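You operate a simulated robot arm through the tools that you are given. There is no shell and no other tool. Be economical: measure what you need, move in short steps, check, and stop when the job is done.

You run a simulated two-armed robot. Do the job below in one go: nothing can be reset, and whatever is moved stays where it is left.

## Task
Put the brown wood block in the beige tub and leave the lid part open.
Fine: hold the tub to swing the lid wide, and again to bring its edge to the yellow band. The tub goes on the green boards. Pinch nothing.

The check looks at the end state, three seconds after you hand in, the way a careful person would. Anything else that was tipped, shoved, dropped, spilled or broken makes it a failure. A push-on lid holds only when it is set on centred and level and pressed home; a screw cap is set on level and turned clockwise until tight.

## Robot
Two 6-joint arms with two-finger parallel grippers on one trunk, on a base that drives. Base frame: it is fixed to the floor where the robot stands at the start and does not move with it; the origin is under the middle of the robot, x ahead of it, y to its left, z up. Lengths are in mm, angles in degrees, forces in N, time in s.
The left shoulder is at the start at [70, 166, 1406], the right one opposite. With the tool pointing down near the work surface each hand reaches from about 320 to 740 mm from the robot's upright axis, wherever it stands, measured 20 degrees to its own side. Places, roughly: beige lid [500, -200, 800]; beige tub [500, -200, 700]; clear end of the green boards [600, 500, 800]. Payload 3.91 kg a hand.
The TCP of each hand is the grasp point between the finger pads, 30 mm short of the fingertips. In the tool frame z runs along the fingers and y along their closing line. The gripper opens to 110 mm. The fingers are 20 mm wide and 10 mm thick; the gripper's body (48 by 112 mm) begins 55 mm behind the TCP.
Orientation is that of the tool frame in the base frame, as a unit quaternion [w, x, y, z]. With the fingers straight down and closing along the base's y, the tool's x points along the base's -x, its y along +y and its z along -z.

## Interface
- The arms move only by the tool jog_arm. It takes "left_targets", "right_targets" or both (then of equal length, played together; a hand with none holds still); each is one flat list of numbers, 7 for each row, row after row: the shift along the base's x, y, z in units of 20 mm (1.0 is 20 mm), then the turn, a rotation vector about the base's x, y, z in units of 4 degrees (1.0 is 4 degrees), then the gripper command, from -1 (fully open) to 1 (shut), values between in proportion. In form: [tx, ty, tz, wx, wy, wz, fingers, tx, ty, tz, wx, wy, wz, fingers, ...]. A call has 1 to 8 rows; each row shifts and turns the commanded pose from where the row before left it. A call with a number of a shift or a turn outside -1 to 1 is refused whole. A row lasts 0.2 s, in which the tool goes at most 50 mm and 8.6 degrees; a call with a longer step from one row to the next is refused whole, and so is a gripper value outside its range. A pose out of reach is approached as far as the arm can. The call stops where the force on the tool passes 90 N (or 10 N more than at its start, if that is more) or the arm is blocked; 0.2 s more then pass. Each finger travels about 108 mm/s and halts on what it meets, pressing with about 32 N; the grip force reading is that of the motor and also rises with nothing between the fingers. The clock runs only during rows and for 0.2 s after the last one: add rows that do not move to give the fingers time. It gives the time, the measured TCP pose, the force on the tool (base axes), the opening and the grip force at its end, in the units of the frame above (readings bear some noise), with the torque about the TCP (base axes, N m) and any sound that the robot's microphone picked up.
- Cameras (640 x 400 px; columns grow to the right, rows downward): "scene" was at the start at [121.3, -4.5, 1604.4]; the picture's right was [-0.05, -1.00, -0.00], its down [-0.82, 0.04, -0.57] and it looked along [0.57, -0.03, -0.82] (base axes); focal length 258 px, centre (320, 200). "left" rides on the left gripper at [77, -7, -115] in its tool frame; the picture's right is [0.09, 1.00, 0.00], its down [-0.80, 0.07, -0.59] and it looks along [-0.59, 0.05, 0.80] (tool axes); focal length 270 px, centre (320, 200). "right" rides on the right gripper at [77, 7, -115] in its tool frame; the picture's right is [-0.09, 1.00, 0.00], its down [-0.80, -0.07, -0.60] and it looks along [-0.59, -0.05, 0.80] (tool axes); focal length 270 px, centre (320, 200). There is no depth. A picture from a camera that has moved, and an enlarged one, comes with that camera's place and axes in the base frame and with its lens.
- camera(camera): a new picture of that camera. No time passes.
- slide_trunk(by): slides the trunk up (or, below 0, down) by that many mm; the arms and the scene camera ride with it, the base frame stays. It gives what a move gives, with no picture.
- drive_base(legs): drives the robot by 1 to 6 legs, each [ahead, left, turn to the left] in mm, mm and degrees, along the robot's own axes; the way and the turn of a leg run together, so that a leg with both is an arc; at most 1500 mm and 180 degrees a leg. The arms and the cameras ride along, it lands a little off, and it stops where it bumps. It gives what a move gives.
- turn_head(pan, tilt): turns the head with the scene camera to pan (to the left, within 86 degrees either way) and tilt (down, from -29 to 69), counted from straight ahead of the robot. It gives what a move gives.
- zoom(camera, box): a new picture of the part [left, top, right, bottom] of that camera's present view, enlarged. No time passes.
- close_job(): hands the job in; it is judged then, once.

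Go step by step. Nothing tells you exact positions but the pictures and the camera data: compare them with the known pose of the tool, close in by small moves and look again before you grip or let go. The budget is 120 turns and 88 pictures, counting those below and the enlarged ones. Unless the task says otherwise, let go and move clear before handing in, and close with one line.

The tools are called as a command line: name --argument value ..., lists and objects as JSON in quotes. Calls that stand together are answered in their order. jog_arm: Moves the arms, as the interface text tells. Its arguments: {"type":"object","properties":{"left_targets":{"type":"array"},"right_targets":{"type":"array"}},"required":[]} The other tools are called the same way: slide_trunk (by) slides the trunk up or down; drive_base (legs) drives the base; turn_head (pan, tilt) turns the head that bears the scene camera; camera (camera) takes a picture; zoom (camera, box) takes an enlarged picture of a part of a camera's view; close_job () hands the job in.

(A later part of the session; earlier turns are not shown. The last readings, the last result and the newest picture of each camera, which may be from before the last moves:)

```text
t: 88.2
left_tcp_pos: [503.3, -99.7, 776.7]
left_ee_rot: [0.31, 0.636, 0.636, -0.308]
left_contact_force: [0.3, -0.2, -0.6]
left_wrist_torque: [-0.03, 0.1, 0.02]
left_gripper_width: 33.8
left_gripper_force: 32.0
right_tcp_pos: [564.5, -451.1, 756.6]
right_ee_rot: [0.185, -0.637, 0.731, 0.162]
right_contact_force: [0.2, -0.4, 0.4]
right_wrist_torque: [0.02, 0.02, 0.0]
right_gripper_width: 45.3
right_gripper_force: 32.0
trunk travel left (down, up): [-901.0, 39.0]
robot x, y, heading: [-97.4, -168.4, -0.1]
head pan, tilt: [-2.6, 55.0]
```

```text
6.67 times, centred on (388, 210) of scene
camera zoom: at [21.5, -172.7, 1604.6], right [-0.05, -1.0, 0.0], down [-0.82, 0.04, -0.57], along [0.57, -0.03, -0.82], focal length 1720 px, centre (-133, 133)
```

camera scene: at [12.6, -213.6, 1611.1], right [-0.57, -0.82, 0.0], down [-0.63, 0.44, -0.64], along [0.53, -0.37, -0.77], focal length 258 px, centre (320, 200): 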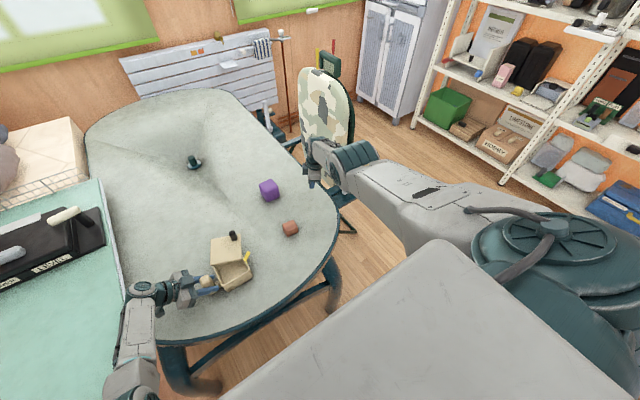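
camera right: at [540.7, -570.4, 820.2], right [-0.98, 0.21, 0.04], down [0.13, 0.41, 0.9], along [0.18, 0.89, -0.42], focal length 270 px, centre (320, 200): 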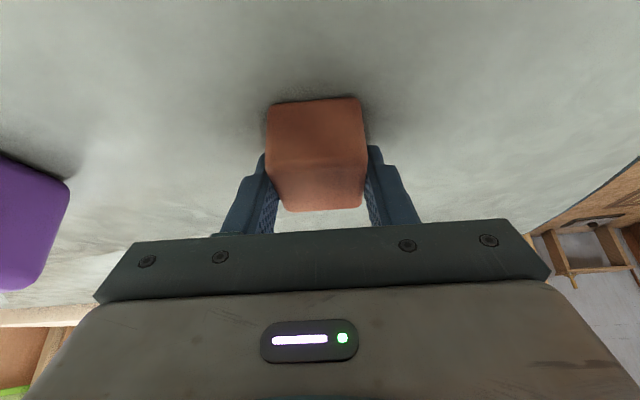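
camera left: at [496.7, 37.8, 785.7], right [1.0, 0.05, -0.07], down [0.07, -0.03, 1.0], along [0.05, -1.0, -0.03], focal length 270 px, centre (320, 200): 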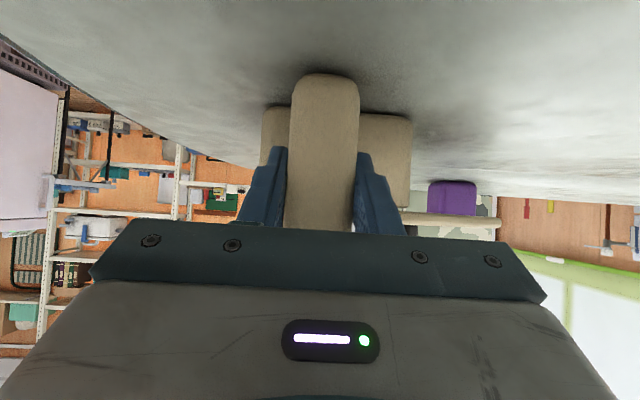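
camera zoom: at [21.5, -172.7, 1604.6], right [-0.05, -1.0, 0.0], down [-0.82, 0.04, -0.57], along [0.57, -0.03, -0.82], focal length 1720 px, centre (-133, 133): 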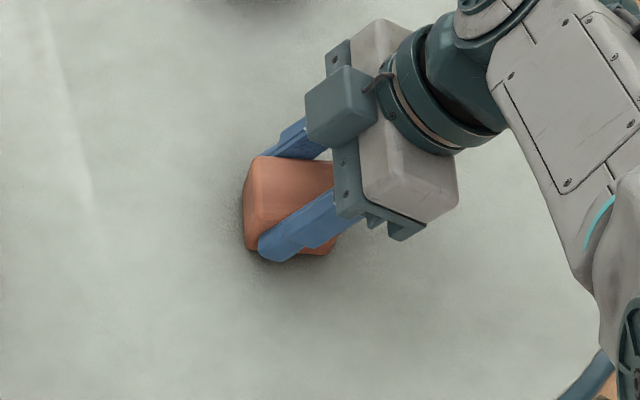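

jog_arm --right_targets '[0, 0, 0.1, 0, 0, 0, 1, 0, 0, 0.2, 0, 0, 0, 1, 0, 0, 0.2, 0, 0, 0, 1, 0, 0, 0.3, 0, 0, 0, 1, 0, 0, 0.3, 0, 0, 0, 1]'

camera --camera "right"

```text
t: 89.4
left_tcp_pos: [503.9, -99.6, 775.0]
left_ee_rot: [0.31, 0.636, 0.636, -0.308]
left_contact_force: [0.7, 0.2, -0.6]
left_wrist_torque: [-0.03, 0.12, -0.04]
left_gripper_width: 33.7
left_gripper_force: 32.2
right_tcp_pos: [563.2, -451.1, 777.1]
right_ee_rot: [0.185, -0.637, 0.731, 0.163]
right_contact_force: [-0.2, -0.1, -0.5]
right_wrist_torque: [0.0, 0.0, -0.01]
right_gripper_width: 44.8
right_gripper_force: 31.7
trunk travel left (down, up): [-901.0, 39.0]
robot x, y, heading: [-100.7, -166.8, -0.0]
head pan, tilt: [-2.6, 55.0]
```

```text
43 pictures are left
camera right: at [540.0, -570.4, 841.4], right [-0.98, 0.21, 0.04], down [0.13, 0.41, 0.9], along [0.18, 0.89, -0.42], focal length 270 px, centre (320, 200)
```

right: 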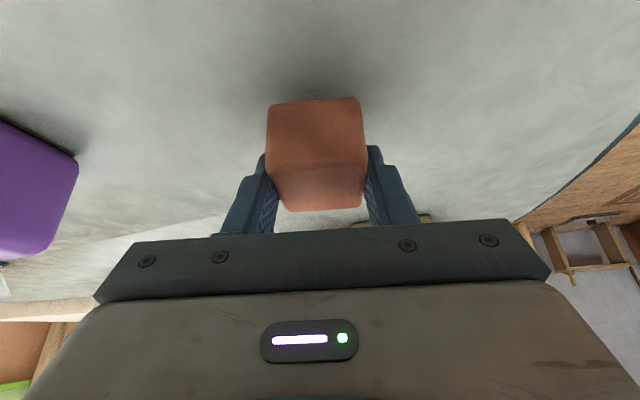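

Block lifted. Before lowering it in, I'll use the outside of the far finger to push the knob wider (within reach). Move up and over first.

jog_arm --right_targets '[-0.2, 0, 0.6, 0, 0, 0, 1, -0.2, 0.1, 0.7, 0, 0, 0, 1, -0.2, 0.5, 0.7, 0, 0, 0, 1, -0.2, 0.7, 0.7, 0, 0, 0, 1, -0.2, 0.8, 0.7, 0, 0, 0, 1, -0.2, 0.8, 0.6, 0, 0, 0, 1, -0.2, 0.8, 0, 0, 0, 0, 1, 0, 0.8, 0, 0, 0, 0, 1]'

jog_arm --right_targets '[0, 0.8, 0, 0, 0, 0, 1, 0, 0.8, 0, 0, 0, 0, 1, 0, 0.8, 0, 0, 0, 0, 1, 0, 0.8, 0, 0, 0, 0, 1, 0, 0.8, 0, 0, 0, 0, 1, 0, 0.8, 0, 0, 0, 0, 1]'

zoom --camera "scene" --box '[270, 160, 398, 240]'

camera --camera "right"

```text
t: 91.2
left_tcp_pos: [502.6, -100.1, 775.6]
left_ee_rot: [0.31, 0.636, 0.636, -0.308]
left_contact_force: [0.5, 0.2, 0.6]
left_wrist_torque: [0.12, 0.09, -0.02]
left_gripper_width: 33.8
left_gripper_force: 31.9
right_tcp_pos: [537.0, -360.6, 857.7]
right_ee_rot: [0.185, -0.637, 0.731, 0.162]
right_contact_force: [0.3, -0.8, -0.7]
right_wrist_torque: [0.02, -0.01, -0.03]
right_gripper_width: 45.0
right_gripper_force: 32.2
trunk travel left (down, up): [-901.0, 39.0]
robot x, y, heading: [-98.1, -162.5, -0.1]
head pan, tilt: [-2.6, 55.0]
```

```text
t: 92.6
left_tcp_pos: [503.9, -100.7, 776.4]
left_ee_rot: [0.31, 0.637, 0.635, -0.309]
left_contact_force: [0.0, 0.1, 0.2]
left_wrist_torque: [0.1, 0.08, 0.0]
left_gripper_width: 33.6
left_gripper_force: 31.6
right_tcp_pos: [535.7, -264.2, 859.6]
right_ee_rot: [0.185, -0.637, 0.731, 0.161]
right_contact_force: [0.9, 0.1, -0.3]
right_wrist_torque: [0.03, 0.01, -0.01]
right_gripper_width: 45.1
right_gripper_force: 31.9
trunk travel left (down, up): [-901.0, 39.0]
robot x, y, heading: [-96.5, -167.1, -0.0]
head pan, tilt: [-2.6, 55.0]
```

```text
5.00 times, centred on (334, 200) of scene
camera zoom: at [21.5, -172.0, 1604.6], right [-0.05, -1.0, 0.0], down [-0.82, 0.04, -0.57], along [0.57, -0.03, -0.82], focal length 1290 px, centre (250, 200)
```

zoom: 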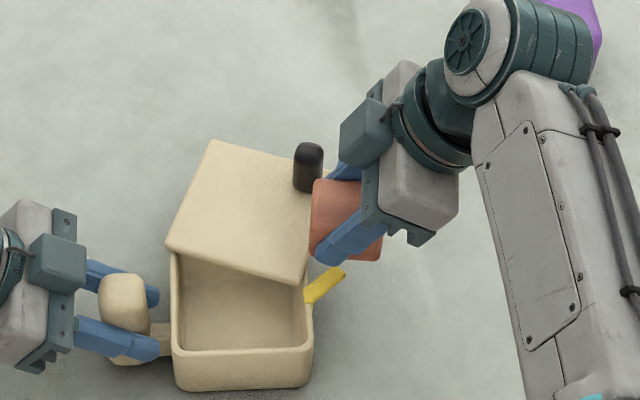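

```text
41 pictures are left
camera right: at [512.7, -383.9, 922.8], right [-0.98, 0.21, 0.04], down [0.13, 0.41, 0.9], along [0.18, 0.89, -0.43], focal length 270 px, centre (320, 200)
```

right: 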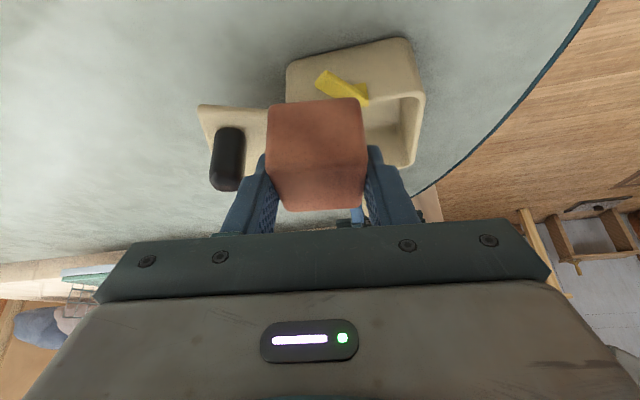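

The knob stands just beyond the far finger. Lower to ~838 and push +x slowly.

jog_arm --right_targets '[0, 0.2, -0.5, 0, 0, 0, 1, 0, 0.2, -0.55, 0, 0, 0, 1, 0.45, 0, 0, 0, 0, 0, 1, 0.45, 0.1, 0, 0, 0, 0, 1, 0.45, 0.15, 0, 0, 0, 0, 1, 0.45, 0.2, 0, 0, 0, 0, 1, 0.45, 0.25, 0, 0, 0, 0, 1, 0.35, 0.2, 0, 0, 0, 0, 1]'

zoom --camera "scene" --box '[270, 160, 398, 240]'

```text
t: 94.4
left_tcp_pos: [503.9, -99.6, 775.2]
left_ee_rot: [0.31, 0.636, 0.635, -0.309]
left_contact_force: [5.7, -4.5, -2.7]
left_wrist_torque: [0.51, 0.48, 0.09]
left_gripper_width: 33.6
left_gripper_force: 32.6
right_tcp_pos: [588.3, -238.2, 837.1]
right_ee_rot: [0.185, -0.637, 0.731, 0.162]
right_contact_force: [-5.2, 4.4, 1.7]
right_wrist_torque: [0.1, 0.08, 0.27]
right_gripper_width: 45.2
right_gripper_force: 32.0
trunk travel left (down, up): [-901.0, 39.0]
robot x, y, heading: [-101.2, -168.4, 0.1]
head pan, tilt: [-2.6, 55.0]
```

```text
5.00 times, centred on (334, 200) of scene
camera zoom: at [22.2, -172.5, 1604.5], right [-0.05, -1.0, 0.0], down [-0.82, 0.04, -0.57], along [0.57, -0.03, -0.82], focal length 1290 px, centre (250, 200)
```

zoom: 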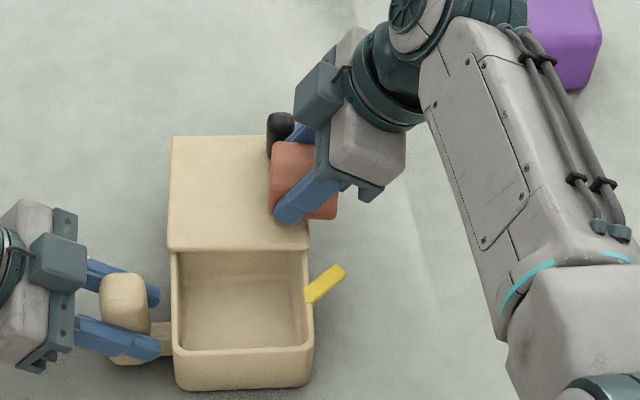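

The lid is now about 90° open. Move back over the opening.

jog_arm --right_targets '[-0.5, -0.1, 0.3, 0, 0, 0, 1, -0.7, 0, 0.3, 0, 0, 0, 1, -0.7, 0, 0, 0, 0, 0, 1, -0.7, 0, 0, 0, 0, 0, 1, -0.7, 0.2, 0, 0, 0, 0, 1, -0.6, 0.4, 0, 0, 0, 0, 1, -0.3, 0.5, 0, 0, 0, 0, 1, 0, 0.4, 0, 0, 0, 0, 1]'

zoom --camera "scene" --box '[270, 160, 398, 240]'

camera --camera "right"

```text
t: 96.2
left_tcp_pos: [503.2, -100.8, 775.9]
left_ee_rot: [0.31, 0.636, 0.636, -0.308]
left_contact_force: [-0.5, -0.2, 0.0]
left_wrist_torque: [0.01, 0.08, 0.0]
left_gripper_width: 33.8
left_gripper_force: 31.7
right_tcp_pos: [503.3, -211.8, 849.6]
right_ee_rot: [0.185, -0.637, 0.73, 0.162]
right_contact_force: [0.2, -0.1, -0.1]
right_wrist_torque: [0.03, -0.02, 0.0]
right_gripper_width: 45.2
right_gripper_force: 31.8
trunk travel left (down, up): [-901.0, 39.0]
robot x, y, heading: [-100.3, -167.2, 0.0]
head pan, tilt: [-2.6, 55.0]
```

```text
5.00 times, centred on (334, 200) of scene
camera zoom: at [21.5, -172.4, 1604.6], right [-0.05, -1.0, 0.0], down [-0.82, 0.04, -0.57], along [0.57, -0.03, -0.82], focal length 1290 px, centre (250, 200)
```

zoom: 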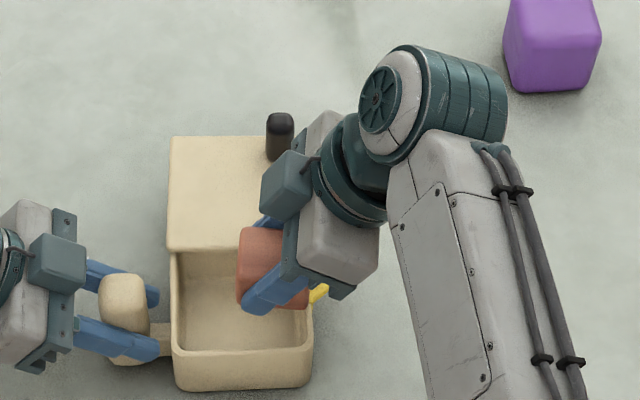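

```text
38 pictures are left
camera right: at [481.0, -330.7, 912.4], right [-0.98, 0.21, 0.04], down [0.13, 0.41, 0.9], along [0.18, 0.89, -0.43], focal length 270 px, centre (320, 200)
```

right: 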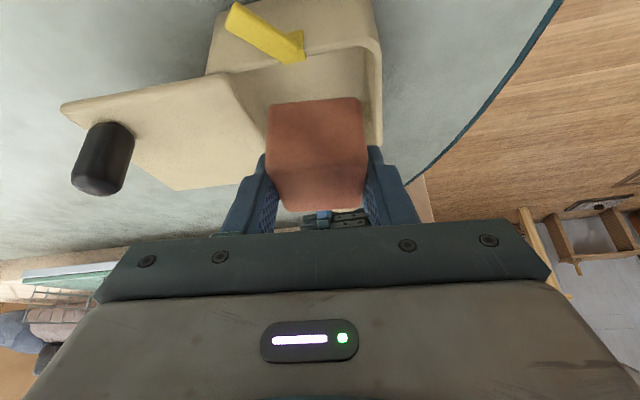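

jog_arm --right_targets '[0.1, 0.35, -0.3, 0, 0, 0, 1, 0.1, 0.35, -0.4, 0, 0, 0, 1, 0, 0, -0.4, 0, 0, 0, 1, 0, 0, -0.4, 0, 0, 0, 1]'

camera --camera "right"

zoom --camera "scene" --box '[280, 180, 376, 240]'

```text
t: 97.2
left_tcp_pos: [504.0, -100.0, 774.3]
left_ee_rot: [0.309, 0.637, 0.636, -0.308]
left_contact_force: [-0.1, -0.1, 0.9]
left_wrist_torque: [0.0, 0.1, -0.02]
left_gripper_width: 33.4
left_gripper_force: 31.9
right_tcp_pos: [506.8, -197.0, 819.7]
right_ee_rot: [0.185, -0.637, 0.731, 0.161]
right_contact_force: [1.1, -0.2, -0.4]
right_wrist_torque: [-0.03, 0.01, 0.01]
right_gripper_width: 45.1
right_gripper_force: 31.8
trunk travel left (down, up): [-901.0, 39.0]
robot x, y, heading: [-101.2, -171.1, 0.1]
head pan, tilt: [-2.6, 55.0]
```

```text
37 pictures are left
camera right: at [484.0, -316.5, 882.6], right [-0.98, 0.21, 0.04], down [0.13, 0.41, 0.9], along [0.18, 0.89, -0.42], focal length 270 px, centre (320, 200)
```

right: 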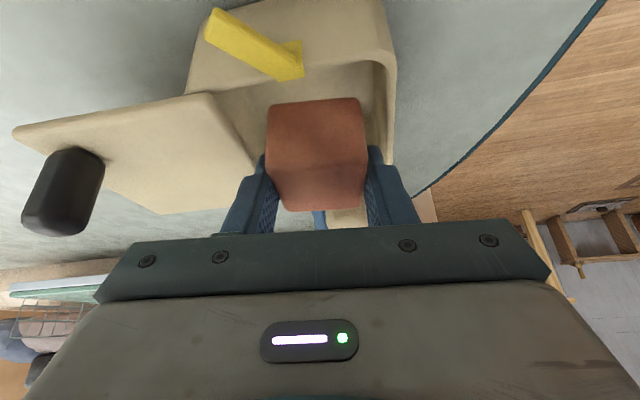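

```text
6.67 times, centred on (328, 210) of scene
camera zoom: at [21.6, -172.7, 1604.6], right [-0.05, -1.0, 0.0], down [-0.82, 0.04, -0.57], along [0.57, -0.03, -0.82], focal length 1720 px, centre (267, 133)
```

zoom: 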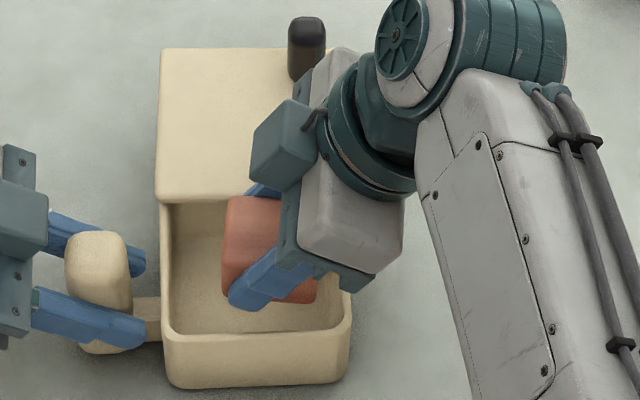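

Aligned inside the opening; descend slowly.

jog_arm --right_targets '[-0.1, 0, -0.4, 0, 0, 0, 1, 0, 0, -0.4, 0, 0, 0, 1, 0, 0, -0.4, 0, 0, 0, 1, 0, 0, -0.4, 0, 0, 0, 1, 0, 0, -0.4, 0, 0, 0, 1, 0, 0, -0.4, 0, 0, 0, 1]'

camera --camera "right"

```text
t: 98.6
left_tcp_pos: [502.8, -103.4, 779.0]
left_ee_rot: [0.311, 0.638, 0.632, -0.311]
left_contact_force: [-15.7, 0.4, 25.0]
left_wrist_torque: [-0.01, 0.76, -0.98]
left_gripper_width: 34.3
left_gripper_force: 32.1
right_tcp_pos: [503.6, -197.4, 770.9]
right_ee_rot: [0.185, -0.637, 0.731, 0.159]
right_contact_force: [7.5, -2.1, 0.9]
right_wrist_torque: [-0.04, 0.17, 0.22]
right_gripper_width: 45.3
right_gripper_force: 31.9
trunk travel left (down, up): [-901.0, 39.0]
robot x, y, heading: [-97.3, -165.8, -0.0]
head pan, tilt: [-2.6, 55.0]
```

```text
35 pictures are left
camera right: at [481.2, -317.5, 834.4], right [-0.98, 0.21, 0.04], down [0.13, 0.41, 0.9], along [0.18, 0.89, -0.43], focal length 270 px, centre (320, 200)
```

right: 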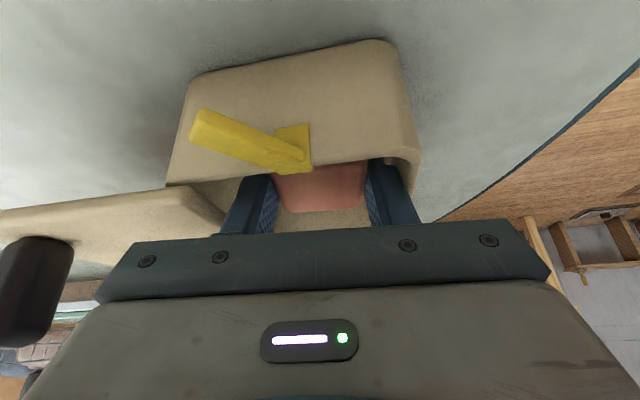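

The near finger is touching the near wall. Ease +x a few mm and see the forces.

jog_arm --right_targets '[0.2, 0, 0, 0, 0, 0, 1, 0.1, 0, 0, 0, 0, 0, 1]'

camera --camera "left"

zoom --camera "scene" --box '[270, 170, 382, 240]'

```text
t: 99.2
left_tcp_pos: [502.9, -102.3, 777.8]
left_ee_rot: [0.311, 0.637, 0.634, -0.308]
left_contact_force: [-2.1, -4.8, 17.8]
left_wrist_torque: [-0.28, 0.53, 0.02]
left_gripper_width: 33.8
left_gripper_force: 32.3
right_tcp_pos: [510.0, -199.0, 773.1]
right_ee_rot: [0.186, -0.637, 0.73, 0.162]
right_contact_force: [0.1, -0.1, -0.4]
right_wrist_torque: [-0.03, -0.04, 0.0]
right_gripper_width: 45.1
right_gripper_force: 32.1
trunk travel left (down, up): [-901.0, 39.0]
robot x, y, heading: [-99.7, -169.7, -0.1]
head pan, tilt: [-2.6, 55.0]
```

```text
34 pictures are left
camera left: at [496.1, 36.1, 787.4], right [1.0, 0.05, -0.06], down [0.06, -0.03, 1.0], along [0.05, -1.0, -0.03], focal length 270 px, centre (320, 200)
```

left: 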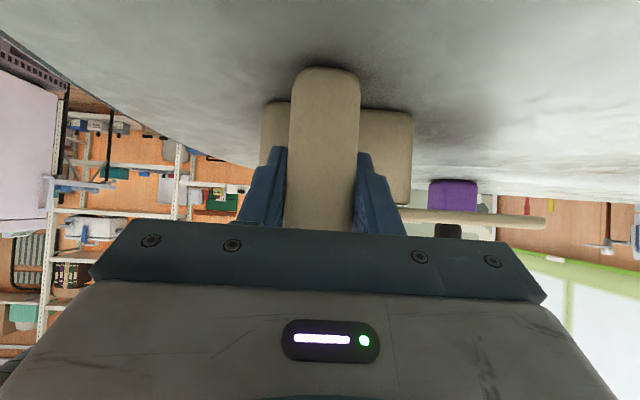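

```text
5.71 times, centred on (326, 205) of scene
camera zoom: at [18.0, -174.1, 1604.9], right [-0.05, -1.0, 0.0], down [-0.82, 0.04, -0.58], along [0.57, -0.03, -0.82], focal length 1474 px, centre (286, 171)
```

zoom: 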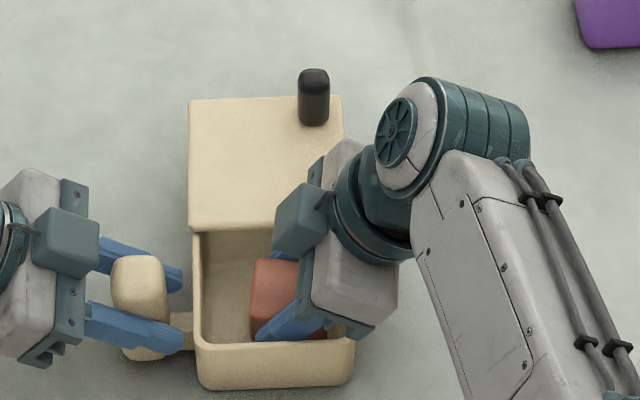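

Contact cleared on the right. Release the block with a small opening.

jog_arm --right_targets '[0, 0, 0, 0, 0, 0, 0.08, 0, 0, 0, 0, 0, 0, 0.04, 0, 0, 0, 0, 0, 0, 0.04]'

camera --camera "right"

```text
t: 100.0
left_tcp_pos: [503.2, -100.8, 777.9]
left_ee_rot: [0.311, 0.638, 0.635, -0.307]
left_contact_force: [4.2, -7.2, 20.6]
left_wrist_torque: [-0.33, 0.28, 0.32]
left_gripper_width: 33.7
left_gripper_force: 32.3
right_tcp_pos: [511.0, -197.8, 773.9]
right_ee_rot: [0.186, -0.637, 0.73, 0.161]
right_contact_force: [-4.7, 0.6, -2.2]
right_wrist_torque: [0.02, -0.05, 0.06]
right_gripper_width: 49.2
right_gripper_force: 0.0
trunk travel left (down, up): [-901.0, 39.0]
robot x, y, heading: [-100.2, -168.4, -0.3]
head pan, tilt: [-2.6, 55.0]
```

```text
32 pictures are left
camera right: at [487.0, -317.8, 836.4], right [-0.98, 0.21, 0.04], down [0.13, 0.41, 0.9], along [0.18, 0.89, -0.42], focal length 270 px, centre (320, 200)
```

right: 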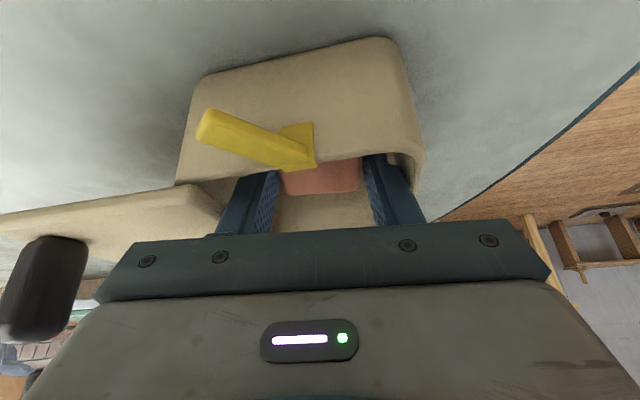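

Block dropped into the tub. Withdraw straight up.

jog_arm --right_targets '[-0.12, 0, 0.4, 0, 0, 0, 0.04, 0, 0, 0.7, 0, 0, 0, 0.04, 0, 0, 0.8, 0, 0, 0, 0.04, 0, -0.3, 0.8, 0, 0, 0, 0.04, 0, -0.6, 0.8, 0, 0, 0, 0.1, 0, -0.8, 0.5, 0, 0, 0, 0.1, 0, -0.8, 0, 0, 0, 0, 0.1]'

zoom --camera "scene" --box '[270, 170, 382, 240]'

camera --camera "right"

```text
t: 101.6
left_tcp_pos: [502.4, -99.8, 777.2]
left_ee_rot: [0.31, 0.637, 0.636, -0.306]
left_contact_force: [2.8, 0.4, 17.9]
left_wrist_torque: [0.49, 0.09, -0.06]
left_gripper_width: 33.9
left_gripper_force: 31.5
right_tcp_pos: [506.4, -249.4, 850.9]
right_ee_rot: [0.186, -0.637, 0.731, 0.16]
right_contact_force: [0.4, -0.4, -0.2]
right_wrist_torque: [0.01, 0.0, -0.01]
right_gripper_width: 49.5
right_gripper_force: 0.1
trunk travel left (down, up): [-901.0, 39.0]
robot x, y, heading: [-98.2, -164.7, 0.1]
head pan, tilt: [-2.6, 55.0]
```

```text
5.71 times, centred on (326, 205) of scene
camera zoom: at [18.7, -173.9, 1604.9], right [-0.05, -1.0, 0.0], down [-0.82, 0.04, -0.57], along [0.57, -0.03, -0.82], focal length 1474 px, centre (286, 171)
```

zoom: 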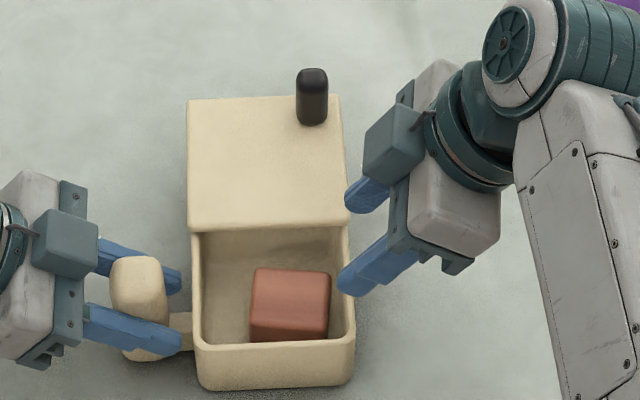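

```text
30 pictures are left
camera right: at [483.8, -369.1, 914.9], right [-0.98, 0.21, 0.04], down [0.13, 0.41, 0.9], along [0.18, 0.89, -0.42], focal length 270 px, centre (320, 200)
```

right: 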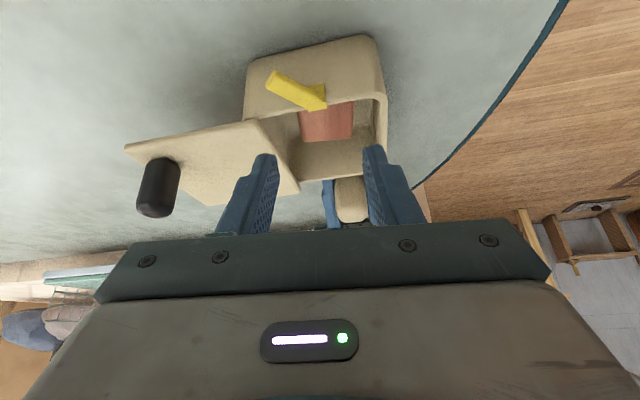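

Block is in. Now relax the left grip (re-grip), and bring the right hand, fully open, over the knob to pull it back.

jog_arm --left_targets '[0, 0, 0, 0, 0, 0, 0.3, 0, 0, 0, 0, 0, 0, 0.2, 0, 0, 0, 0, 0, 0, 0.2, 0, 0, 0, 0, 0, 0, 1, 0, 0, 0, 0, 0, 0, 1, 0, 0, 0, 0, 0, 0, 1, 0, 0, 0, 0, 0, 0, 1, 0, 0, 0, 0, 0, 0, 1]' --right_targets '[0, 0, 0.8, 0, 0, 0, 0, 0, 0, 0.9, 0, 0, 0, -1, 0.7, 0.2, 0, 0, 0, 0, -1, 0.7, 0.2, 0, 0, 0, 0, -1, 0.7, 0.2, 0, 0, 0, 0, -1, 0.7, 0.2, 0, 0, 0, 0, -1, 0.7, 0.2, 0, 0, 0, 0, -1, 0.7, 0.1, 0, 0, 0, 0, -1]'

camera --camera "right"

zoom --camera "scene" --box '[270, 150, 398, 230]'

```text
t: 103.4
left_tcp_pos: [502.2, -100.5, 775.0]
left_ee_rot: [0.31, 0.637, 0.635, -0.308]
left_contact_force: [0.8, -0.6, 1.3]
left_wrist_torque: [0.0, 0.13, -0.01]
left_gripper_width: 33.4
left_gripper_force: 31.9
right_tcp_pos: [595.1, -226.2, 887.0]
right_ee_rot: [0.185, -0.637, 0.731, 0.161]
right_contact_force: [0.4, -0.4, 1.3]
right_wrist_torque: [0.01, 0.0, 0.01]
right_gripper_width: 110.3
right_gripper_force: 0.0
trunk travel left (down, up): [-901.0, 39.0]
robot x, y, heading: [-100.1, -166.4, -0.0]
head pan, tilt: [-2.6, 55.0]
```

```text
29 pictures are left
camera right: at [571.2, -346.1, 949.7], right [-0.98, 0.21, 0.04], down [0.13, 0.41, 0.9], along [0.18, 0.89, -0.42], focal length 270 px, centre (320, 200)
```

right: 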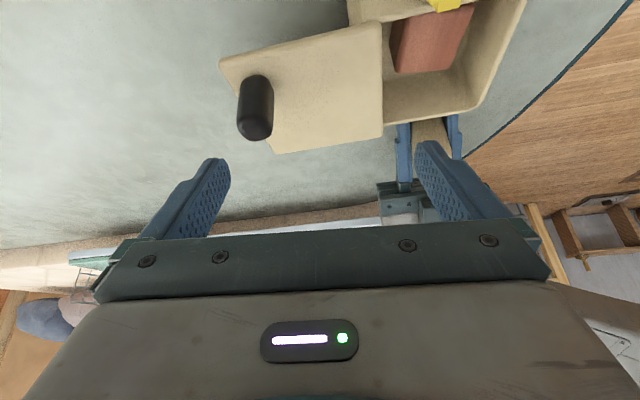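

```text
5.00 times, centred on (334, 190) of scene
camera zoom: at [21.2, -172.7, 1604.6], right [-0.05, -1.0, 0.0], down [-0.82, 0.04, -0.57], along [0.57, -0.03, -0.82], focal length 1290 px, centre (250, 250)
```

zoom: 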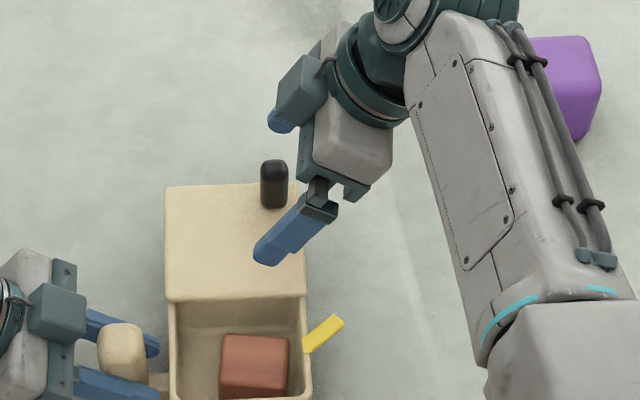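

Shift slightly +x and lower so the far finger goes behind the knob.

jog_arm --right_targets '[0.25, -0.1, 0, 0, 0, 0, -1, 0, 0, -0.6, 0, 0, 0, -1, 0, 0, -0.6, 0, 0, 0, -1, 0, 0, -0.6, 0, 0, 0, -1, 0, 0, -0.6, 0, 0, 0, -1]'

camera --camera "right"

```text
t: 104.6
left_tcp_pos: [503.9, -100.7, 775.0]
left_ee_rot: [0.309, 0.637, 0.636, -0.307]
left_contact_force: [-0.1, -1.0, 1.8]
left_wrist_torque: [-0.04, 0.15, 0.0]
left_gripper_width: 33.8
left_gripper_force: 31.8
right_tcp_pos: [600.6, -229.3, 838.4]
right_ee_rot: [0.185, -0.637, 0.731, 0.161]
right_contact_force: [0.4, -0.3, 0.3]
right_wrist_torque: [0.02, 0.02, 0.01]
right_gripper_width: 109.8
right_gripper_force: 0.0
trunk travel left (down, up): [-901.0, 39.0]
robot x, y, heading: [-99.1, -167.5, 0.3]
head pan, tilt: [-2.6, 55.0]
```

```text
27 pictures are left
camera right: at [577.5, -348.7, 901.1], right [-0.98, 0.21, 0.04], down [0.13, 0.41, 0.9], along [0.18, 0.89, -0.42], focal length 270 px, centre (320, 200)
```

right: 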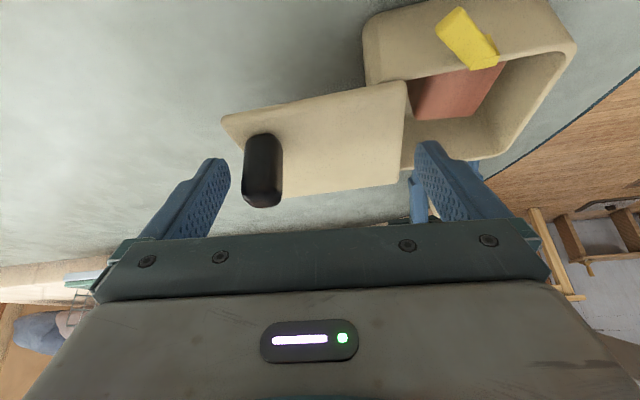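

The knob is inside the far finger. Pull back in -x along the arc.

jog_arm --right_targets '[-0.5, -0.1, 0, 0, 0, 0, -1, -0.5, -0.2, 0, 0, 0, 0, -1, -0.5, -0.3, 0, 0, 0, 0, -1, -0.5, -0.2, 0, 0, 0, 0, -1, -0.5, -0.2, 0, 0, 0, 0, -1, -0.5, -0.1, 0, 0, 0, 0, -1]'

zoom --camera "scene" --box '[270, 160, 398, 240]'

```text
t: 106.0
left_tcp_pos: [503.5, -100.8, 775.9]
left_ee_rot: [0.31, 0.637, 0.636, -0.308]
left_contact_force: [-2.4, 0.6, 1.6]
left_wrist_torque: [0.15, 0.2, -0.08]
left_gripper_width: 33.7
left_gripper_force: 31.9
right_tcp_pos: [537.8, -250.1, 836.3]
right_ee_rot: [0.186, -0.637, 0.731, 0.161]
right_contact_force: [-0.2, -0.6, -0.2]
right_wrist_torque: [-0.03, -0.04, -0.01]
right_gripper_width: 109.6
right_gripper_force: 0.0
trunk travel left (down, up): [-901.0, 39.0]
robot x, y, heading: [-101.0, -168.7, -0.2]
head pan, tilt: [-2.6, 55.0]
```

```text
5.00 times, centred on (334, 200) of scene
camera zoom: at [20.8, -172.7, 1604.6], right [-0.05, -1.0, 0.0], down [-0.82, 0.04, -0.57], along [0.57, -0.03, -0.82], focal length 1290 px, centre (250, 200)
```

zoom: 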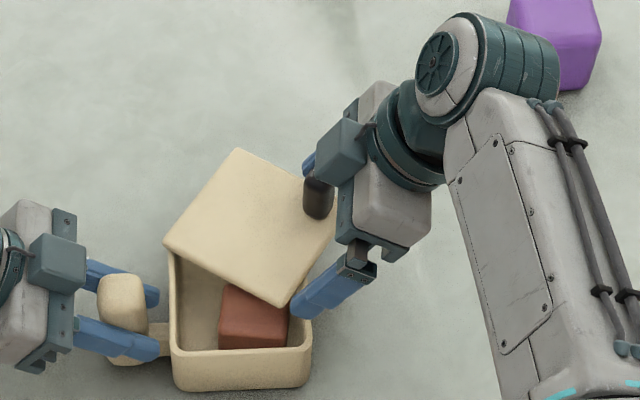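

Near 57°. Pull another ~12 mm, then move the hand off to look at the edge versus the strip.

jog_arm --right_targets '[-0.3, -0.05, 0, 0, 0, 0, -1, -0.3, -0.05, 0, 0, 0, 0, -1, 0.4, 0, 0, 0, 0, 0, -1, 0.0, 0, 0.8, 0, 0, 0, -1, 0, -0.3, 1, 0, 0, 0, -1, 0, -1, 0.5, 0, 0, 0, -1, 0, -1, 0, 0, 0, 0, -1, 0, -1, 0, 0, 0, 0, -1]'

zoom --camera "scene" --box '[290, 170, 370, 230]'

camera --camera "right"

```text
t: 107.8
left_tcp_pos: [504.0, -101.0, 776.3]
left_ee_rot: [0.31, 0.637, 0.636, -0.308]
left_contact_force: [0.6, 1.1, 0.0]
left_wrist_torque: [0.01, 0.12, 0.05]
left_gripper_width: 33.6
left_gripper_force: 31.4
right_tcp_pos: [532.3, -317.3, 883.5]
right_ee_rot: [0.186, -0.636, 0.731, 0.162]
right_contact_force: [-0.2, 0.0, 0.0]
right_wrist_torque: [-0.01, 0.02, 0.02]
right_gripper_width: 110.2
right_gripper_force: 0.0
trunk travel left (down, up): [-901.0, 39.0]
robot x, y, heading: [-100.9, -166.7, -0.2]
head pan, tilt: [-2.6, 55.0]
```

```text
6.67 times, centred on (330, 200) of scene
camera zoom: at [21.2, -173.6, 1604.6], right [-0.05, -1.0, 0.0], down [-0.82, 0.04, -0.57], along [0.57, -0.03, -0.82], focal length 1720 px, centre (253, 200)
```

zoom: 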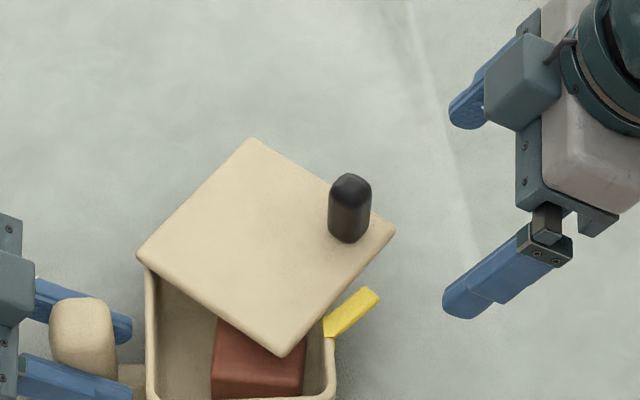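

```text
24 pictures are left
camera right: at [509.3, -437.2, 946.4], right [-0.98, 0.21, 0.04], down [0.13, 0.41, 0.9], along [0.18, 0.89, -0.42], focal length 270 px, centre (320, 200)
```

right: 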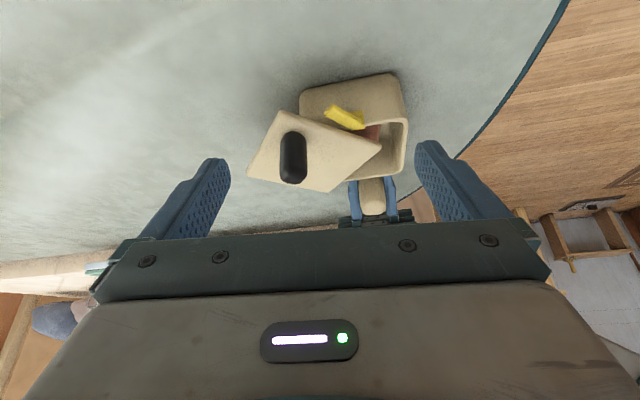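

The edge is at ~52° and the strip at ~43°; about 15 mm more of knob travel is needed. Return and pull.

jog_arm --right_targets '[0, 1, 0, 0, 0, 0, -1, 0, 1, 0, 0, 0, 0, -1, 0, 1, -0.5, 0, 0, 0, -1, 0, 0.3, -1, 0, 0, 0, -1, 0, 0, -0.8, 0, 0, 0, -1, -0.35, 0, 0, 0, 0, 0, -1, -0.35, 0, 0, 0, 0, 0, -1, -0.35, 0, 0, 0, 0, 0, -1]'

jog_arm --right_targets '[0.4, 0, 0, 0, 0, 0, -1, 0, 0, 0.8, 0, 0, 0, -1, 0, -0.3, 1, 0, 0, 0, -1, 0, -1, 0.5, 0, 0, 0, -1, 0, -1, 0, 0, 0, 0, -1, 0, -1, 0, 0, 0, 0, -1]'

zoom --camera "scene" --box '[290, 170, 370, 230]'

zoom --camera "right" --box '[220, 60, 420, 200]'

```text
t: 109.6
left_tcp_pos: [503.6, -100.7, 775.2]
left_ee_rot: [0.31, 0.637, 0.636, -0.308]
left_contact_force: [-1.5, 0.9, 2.1]
left_wrist_torque: [0.13, 0.16, -0.06]
left_gripper_width: 33.9
left_gripper_force: 32.4
right_tcp_pos: [511.1, -251.0, 839.2]
right_ee_rot: [0.185, -0.638, 0.73, 0.162]
right_contact_force: [-0.4, -1.0, 0.0]
right_wrist_torque: [0.0, -0.03, -0.01]
right_gripper_width: 110.1
right_gripper_force: 0.0
trunk travel left (down, up): [-901.0, 39.0]
robot x, y, heading: [-101.5, -170.7, -0.2]
head pan, tilt: [-2.6, 55.0]
```

```text
t: 111.0
left_tcp_pos: [503.0, -101.3, 776.0]
left_ee_rot: [0.31, 0.637, 0.636, -0.308]
left_contact_force: [0.3, -0.4, 1.1]
left_wrist_torque: [-0.08, 0.15, 0.01]
left_gripper_width: 33.8
left_gripper_force: 32.0
right_tcp_pos: [521.8, -318.0, 884.1]
right_ee_rot: [0.185, -0.636, 0.731, 0.162]
right_contact_force: [0.4, -0.8, 0.9]
right_wrist_torque: [0.02, 0.0, 0.0]
right_gripper_width: 110.0
right_gripper_force: 0.1
trunk travel left (down, up): [-901.0, 39.0]
robot x, y, heading: [-102.1, -169.4, 0.0]
head pan, tilt: [-2.6, 55.0]
```

```text
6.67 times, centred on (330, 200) of scene
camera zoom: at [21.2, -173.6, 1604.6], right [-0.05, -1.0, 0.0], down [-0.82, 0.04, -0.57], along [0.57, -0.03, -0.82], focal length 1720 px, centre (253, 200)
```

zoom: 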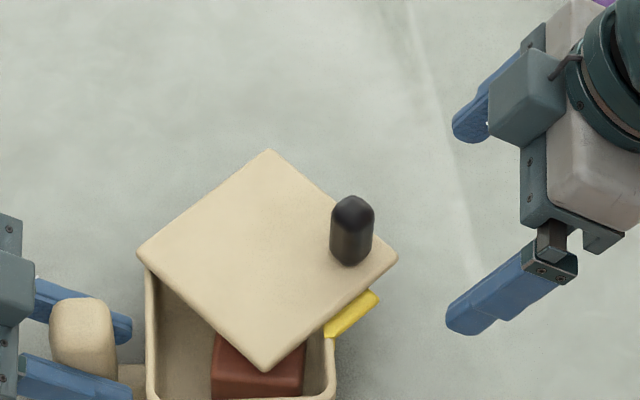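

```text
2.86 times, centred on (320, 130) of right
camera zoom: at [498.1, -437.5, 948.6], right [-0.98, 0.21, 0.04], down [0.13, 0.41, 0.9], along [0.18, 0.89, -0.42], focal length 772 px, centre (320, 400)
```

zoom: 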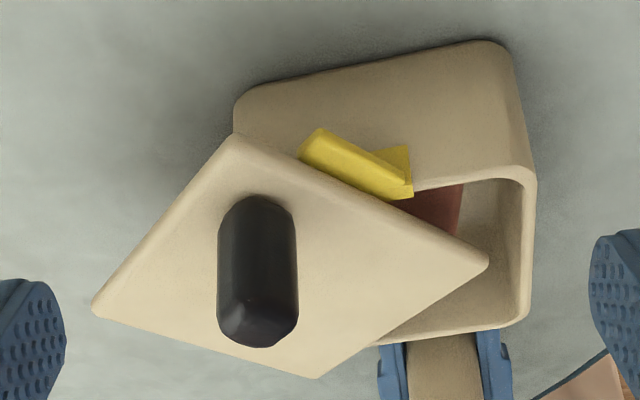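

The lid is at ~41°, the strip at ~38.5°, and the edge just touches the strip's far side. One more ~5.5 mm pull should centre the edge on it.

jog_arm --right_targets '[0, 1, 0, 0, 0, 0, -1, 0, 1, 0, 0, 0, 0, -1, 0, 1, -0.5, 0, 0, 0, -1, 0, 0.3, -1, 0, 0, 0, -1, 0, 0, -0.8, 0, 0, 0, -1, -0.4, 0, 0, 0, 0, 0, -1, -0.22, 0, 0, 0, 0, 0, -1, -0.2, 0, 0, 0, 0, 0, -1]'

jog_arm --right_targets '[0.4, 0, 0, 0, 0, 0, -1, 0, 0, 0.8, 0, 0, 0, -1, 0, -0.3, 1, 0, 0, 0, -1, 0, -1, 0.5, 0, 0, 0, -1, 0, -1, 0, 0, 0, 0, -1, 0, -1, 0, 0, 0, 0, -1]'

zoom --camera "scene" --box '[290, 170, 370, 230]'

zoom --camera "right" --box '[220, 60, 420, 200]'

```text
t: 112.8
left_tcp_pos: [503.7, -100.1, 775.1]
left_ee_rot: [0.309, 0.637, 0.635, -0.309]
left_contact_force: [-1.2, 1.3, 2.0]
left_wrist_torque: [0.09, 0.21, -0.07]
left_gripper_width: 33.7
left_gripper_force: 32.4
right_tcp_pos: [504.6, -251.7, 839.7]
right_ee_rot: [0.185, -0.637, 0.731, 0.161]
right_contact_force: [-0.3, -0.4, -0.4]
right_wrist_torque: [-0.05, -0.05, -0.01]
right_gripper_width: 109.7
right_gripper_force: 0.0
trunk travel left (down, up): [-901.0, 39.0]
robot x, y, heading: [-101.2, -170.2, -0.1]
head pan, tilt: [-2.6, 55.0]
```

```text
t: 114.2
left_tcp_pos: [503.9, -100.6, 776.1]
left_ee_rot: [0.309, 0.637, 0.636, -0.308]
left_contact_force: [-0.7, 0.3, -0.1]
left_wrist_torque: [-0.14, 0.12, -0.02]
left_gripper_width: 33.8
left_gripper_force: 31.8
right_tcp_pos: [513.9, -317.0, 883.7]
right_ee_rot: [0.186, -0.636, 0.732, 0.161]
right_contact_force: [0.5, -0.8, -0.7]
right_wrist_torque: [0.03, 0.02, 0.02]
right_gripper_width: 110.0
right_gripper_force: 0.0
trunk travel left (down, up): [-901.0, 39.0]
robot x, y, heading: [-98.7, -173.5, -0.1]
head pan, tilt: [-2.6, 55.0]
```

```text
6.67 times, centred on (330, 200) of scene
camera zoom: at [21.2, -173.5, 1604.6], right [-0.05, -1.0, 0.0], down [-0.82, 0.04, -0.57], along [0.57, -0.03, -0.82], focal length 1720 px, centre (253, 200)
```

zoom: 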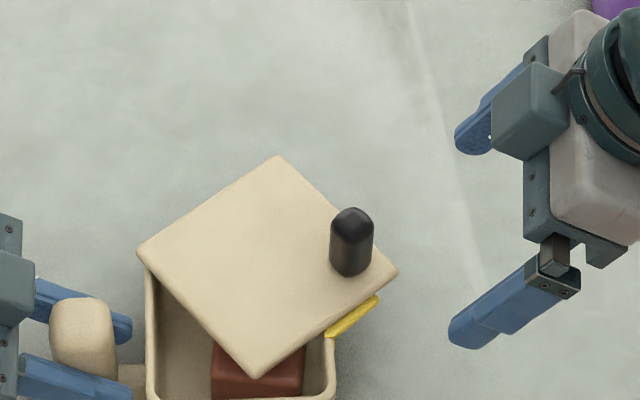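

```text
2.86 times, centred on (320, 130) of right
camera zoom: at [491.1, -438.1, 947.2], right [-0.98, 0.21, 0.04], down [0.13, 0.41, 0.9], along [0.18, 0.89, -0.42], focal length 772 px, centre (320, 400)
```

zoom: 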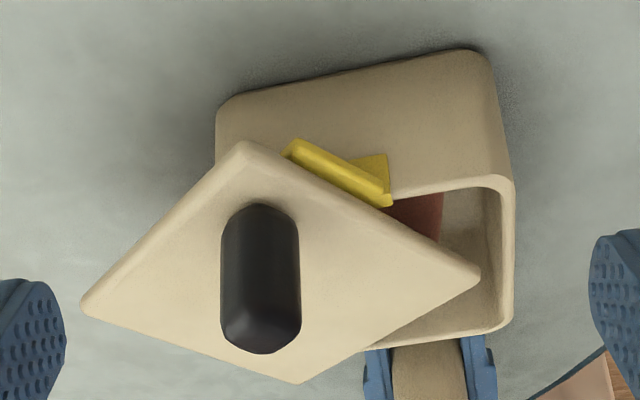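

The edge now runs along the middle of the yellow band and is parallel to it. Next, test-lift the tub a little with the left hand, after clearing the right hand.

jog_arm --left_targets '[0, 0, 0, 0, 0, 0, 1, 0, 0, 0, 0, 0, 0, 1, 0, 0, 0.1, 0, 0, 0, 1, 0, 0, 0.1, 0, 0, 0, 1, 0, 0, 0.1, 0, 0, 0, 1, 0, 0, 0.2, 0, 0, 0, 1]' --right_targets '[0, -1, 0.5, 0, 0, 0, -1, 0, -1, 0.5, 0, 0, 0, -1, 0, -1, 0.5, 0, 0, 0, -1, 0, -1, 0, 0, 0, 0, -1, 0, -0.5, 0, 0, 0, 0, -1, 0, 0, 0, 0, 0, 0, -1]'

camera --camera "right"

```text
t: 115.6
left_tcp_pos: [502.1, -99.6, 785.3]
left_ee_rot: [0.31, 0.637, 0.635, -0.309]
left_contact_force: [0.9, 0.0, -1.8]
left_wrist_torque: [0.14, 0.01, 0.03]
left_gripper_width: 33.8
left_gripper_force: 32.1
right_tcp_pos: [513.9, -407.8, 913.9]
right_ee_rot: [0.185, -0.637, 0.731, 0.161]
right_contact_force: [0.6, -0.3, 0.5]
right_wrist_torque: [0.0, -0.02, -0.01]
right_gripper_width: 110.0
right_gripper_force: 0.0
trunk travel left (down, up): [-901.0, 39.0]
robot x, y, heading: [-100.5, -168.8, -0.1]
head pan, tilt: [-2.6, 55.0]
```

```text
19 pictures are left
camera right: at [490.3, -527.9, 978.0], right [-0.98, 0.21, 0.04], down [0.13, 0.41, 0.9], along [0.18, 0.89, -0.42], focal length 270 px, centre (320, 200)
```

right: 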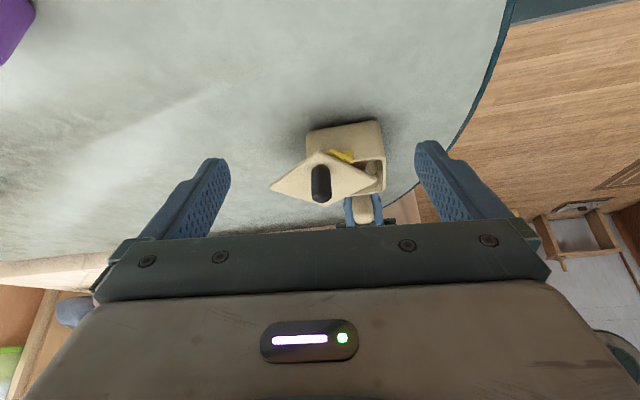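

Only ~1.8 N and 0.14 N·m — light. Lift further slowly and check it is level.

jog_arm --left_targets '[0, 0, 0.2, 0, 0, 0, 1, 0, 0, 0.3, 0, 0, 0, 1, 0, 0, 0.4, 0, 0, 0, 1, 0, 0, 0.4, 0, 0, 0, 1, 0, 0, 0.4, 0, 0, 0, 1, 0, 0, 0.4, 0, 0, 0, 1, 0, 0, 0.4, 0, 0, 0, 1, 0, 0, 0.2, 0, 0, 0, 1]'

camera --camera "left"

zoom --camera "right" --box '[220, 80, 440, 230]'

```text
t: 117.4
left_tcp_pos: [503.8, -99.9, 839.3]
left_ee_rot: [0.31, 0.636, 0.636, -0.308]
left_contact_force: [0.4, -0.1, -2.1]
left_wrist_torque: [0.17, 0.01, 0.02]
left_gripper_width: 33.7
left_gripper_force: 31.6
right_tcp_pos: [514.1, -408.1, 914.3]
right_ee_rot: [0.185, -0.637, 0.731, 0.162]
right_contact_force: [0.2, -0.8, 0.0]
right_wrist_torque: [0.0, 0.01, -0.01]
right_gripper_width: 109.8
right_gripper_force: 0.0
trunk travel left (down, up): [-901.0, 39.0]
robot x, y, heading: [-99.6, -171.4, -0.3]
head pan, tilt: [-2.6, 55.0]
```

```text
18 pictures are left
camera left: at [496.3, 37.7, 849.0], right [1.0, 0.05, -0.07], down [0.07, -0.03, 1.0], along [0.05, -1.0, -0.03], focal length 270 px, centre (320, 200)
```

left: 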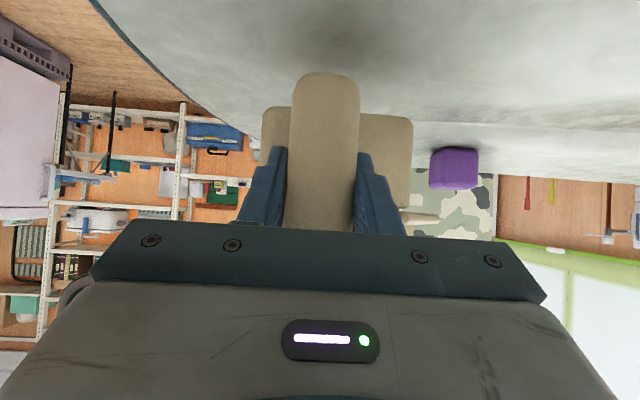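

```text
2.67 times, centred on (330, 155) of right
camera zoom: at [490.3, -528.1, 977.8], right [-0.98, 0.21, 0.04], down [0.13, 0.41, 0.9], along [0.18, 0.89, -0.42], focal length 721 px, centre (293, 320)
```

zoom: 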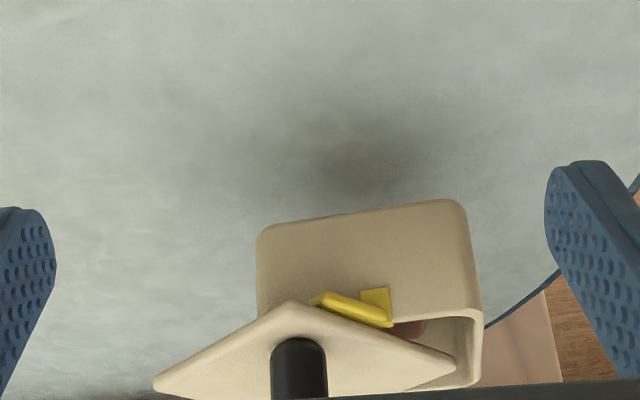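

The tub hangs level and the lid hasn't moved. I'll look left to check the way and the clear end of the green boards.

turn_head --pan 45 --tilt 45

camera --camera "scene"

```text
t: 118.5
left_tcp_pos: [502.3, -100.5, 839.4]
left_ee_rot: [0.309, 0.637, 0.635, -0.309]
left_contact_force: [0.3, 0.3, -1.5]
left_wrist_torque: [0.18, -0.02, 0.0]
left_gripper_width: 34.2
left_gripper_force: 32.4
right_tcp_pos: [513.4, -409.5, 914.5]
right_ee_rot: [0.186, -0.636, 0.731, 0.162]
right_contact_force: [0.5, 0.6, 0.1]
right_wrist_torque: [0.0, 0.06, -0.03]
right_gripper_width: 110.0
right_gripper_force: 0.0
trunk travel left (down, up): [-901.0, 39.0]
robot x, y, heading: [-100.5, -165.6, -0.0]
head pan, tilt: [45.0, 45.0]
```

```text
16 pictures are left
camera scene: at [7.3, -112.1, 1618.0], right [0.71, -0.71, 0.0], down [-0.5, -0.5, -0.71], along [0.5, 0.5, -0.71], focal length 258 px, centre (320, 200)
```

scene: 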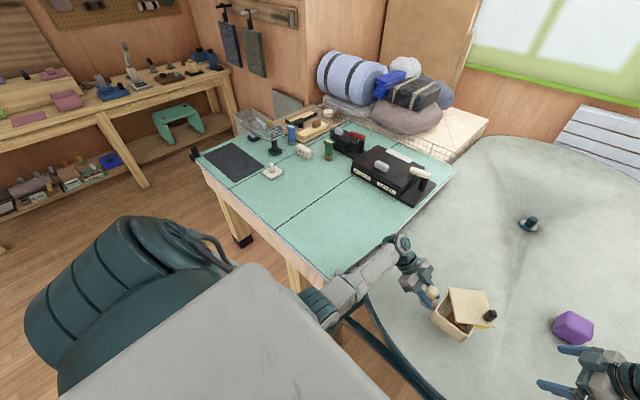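

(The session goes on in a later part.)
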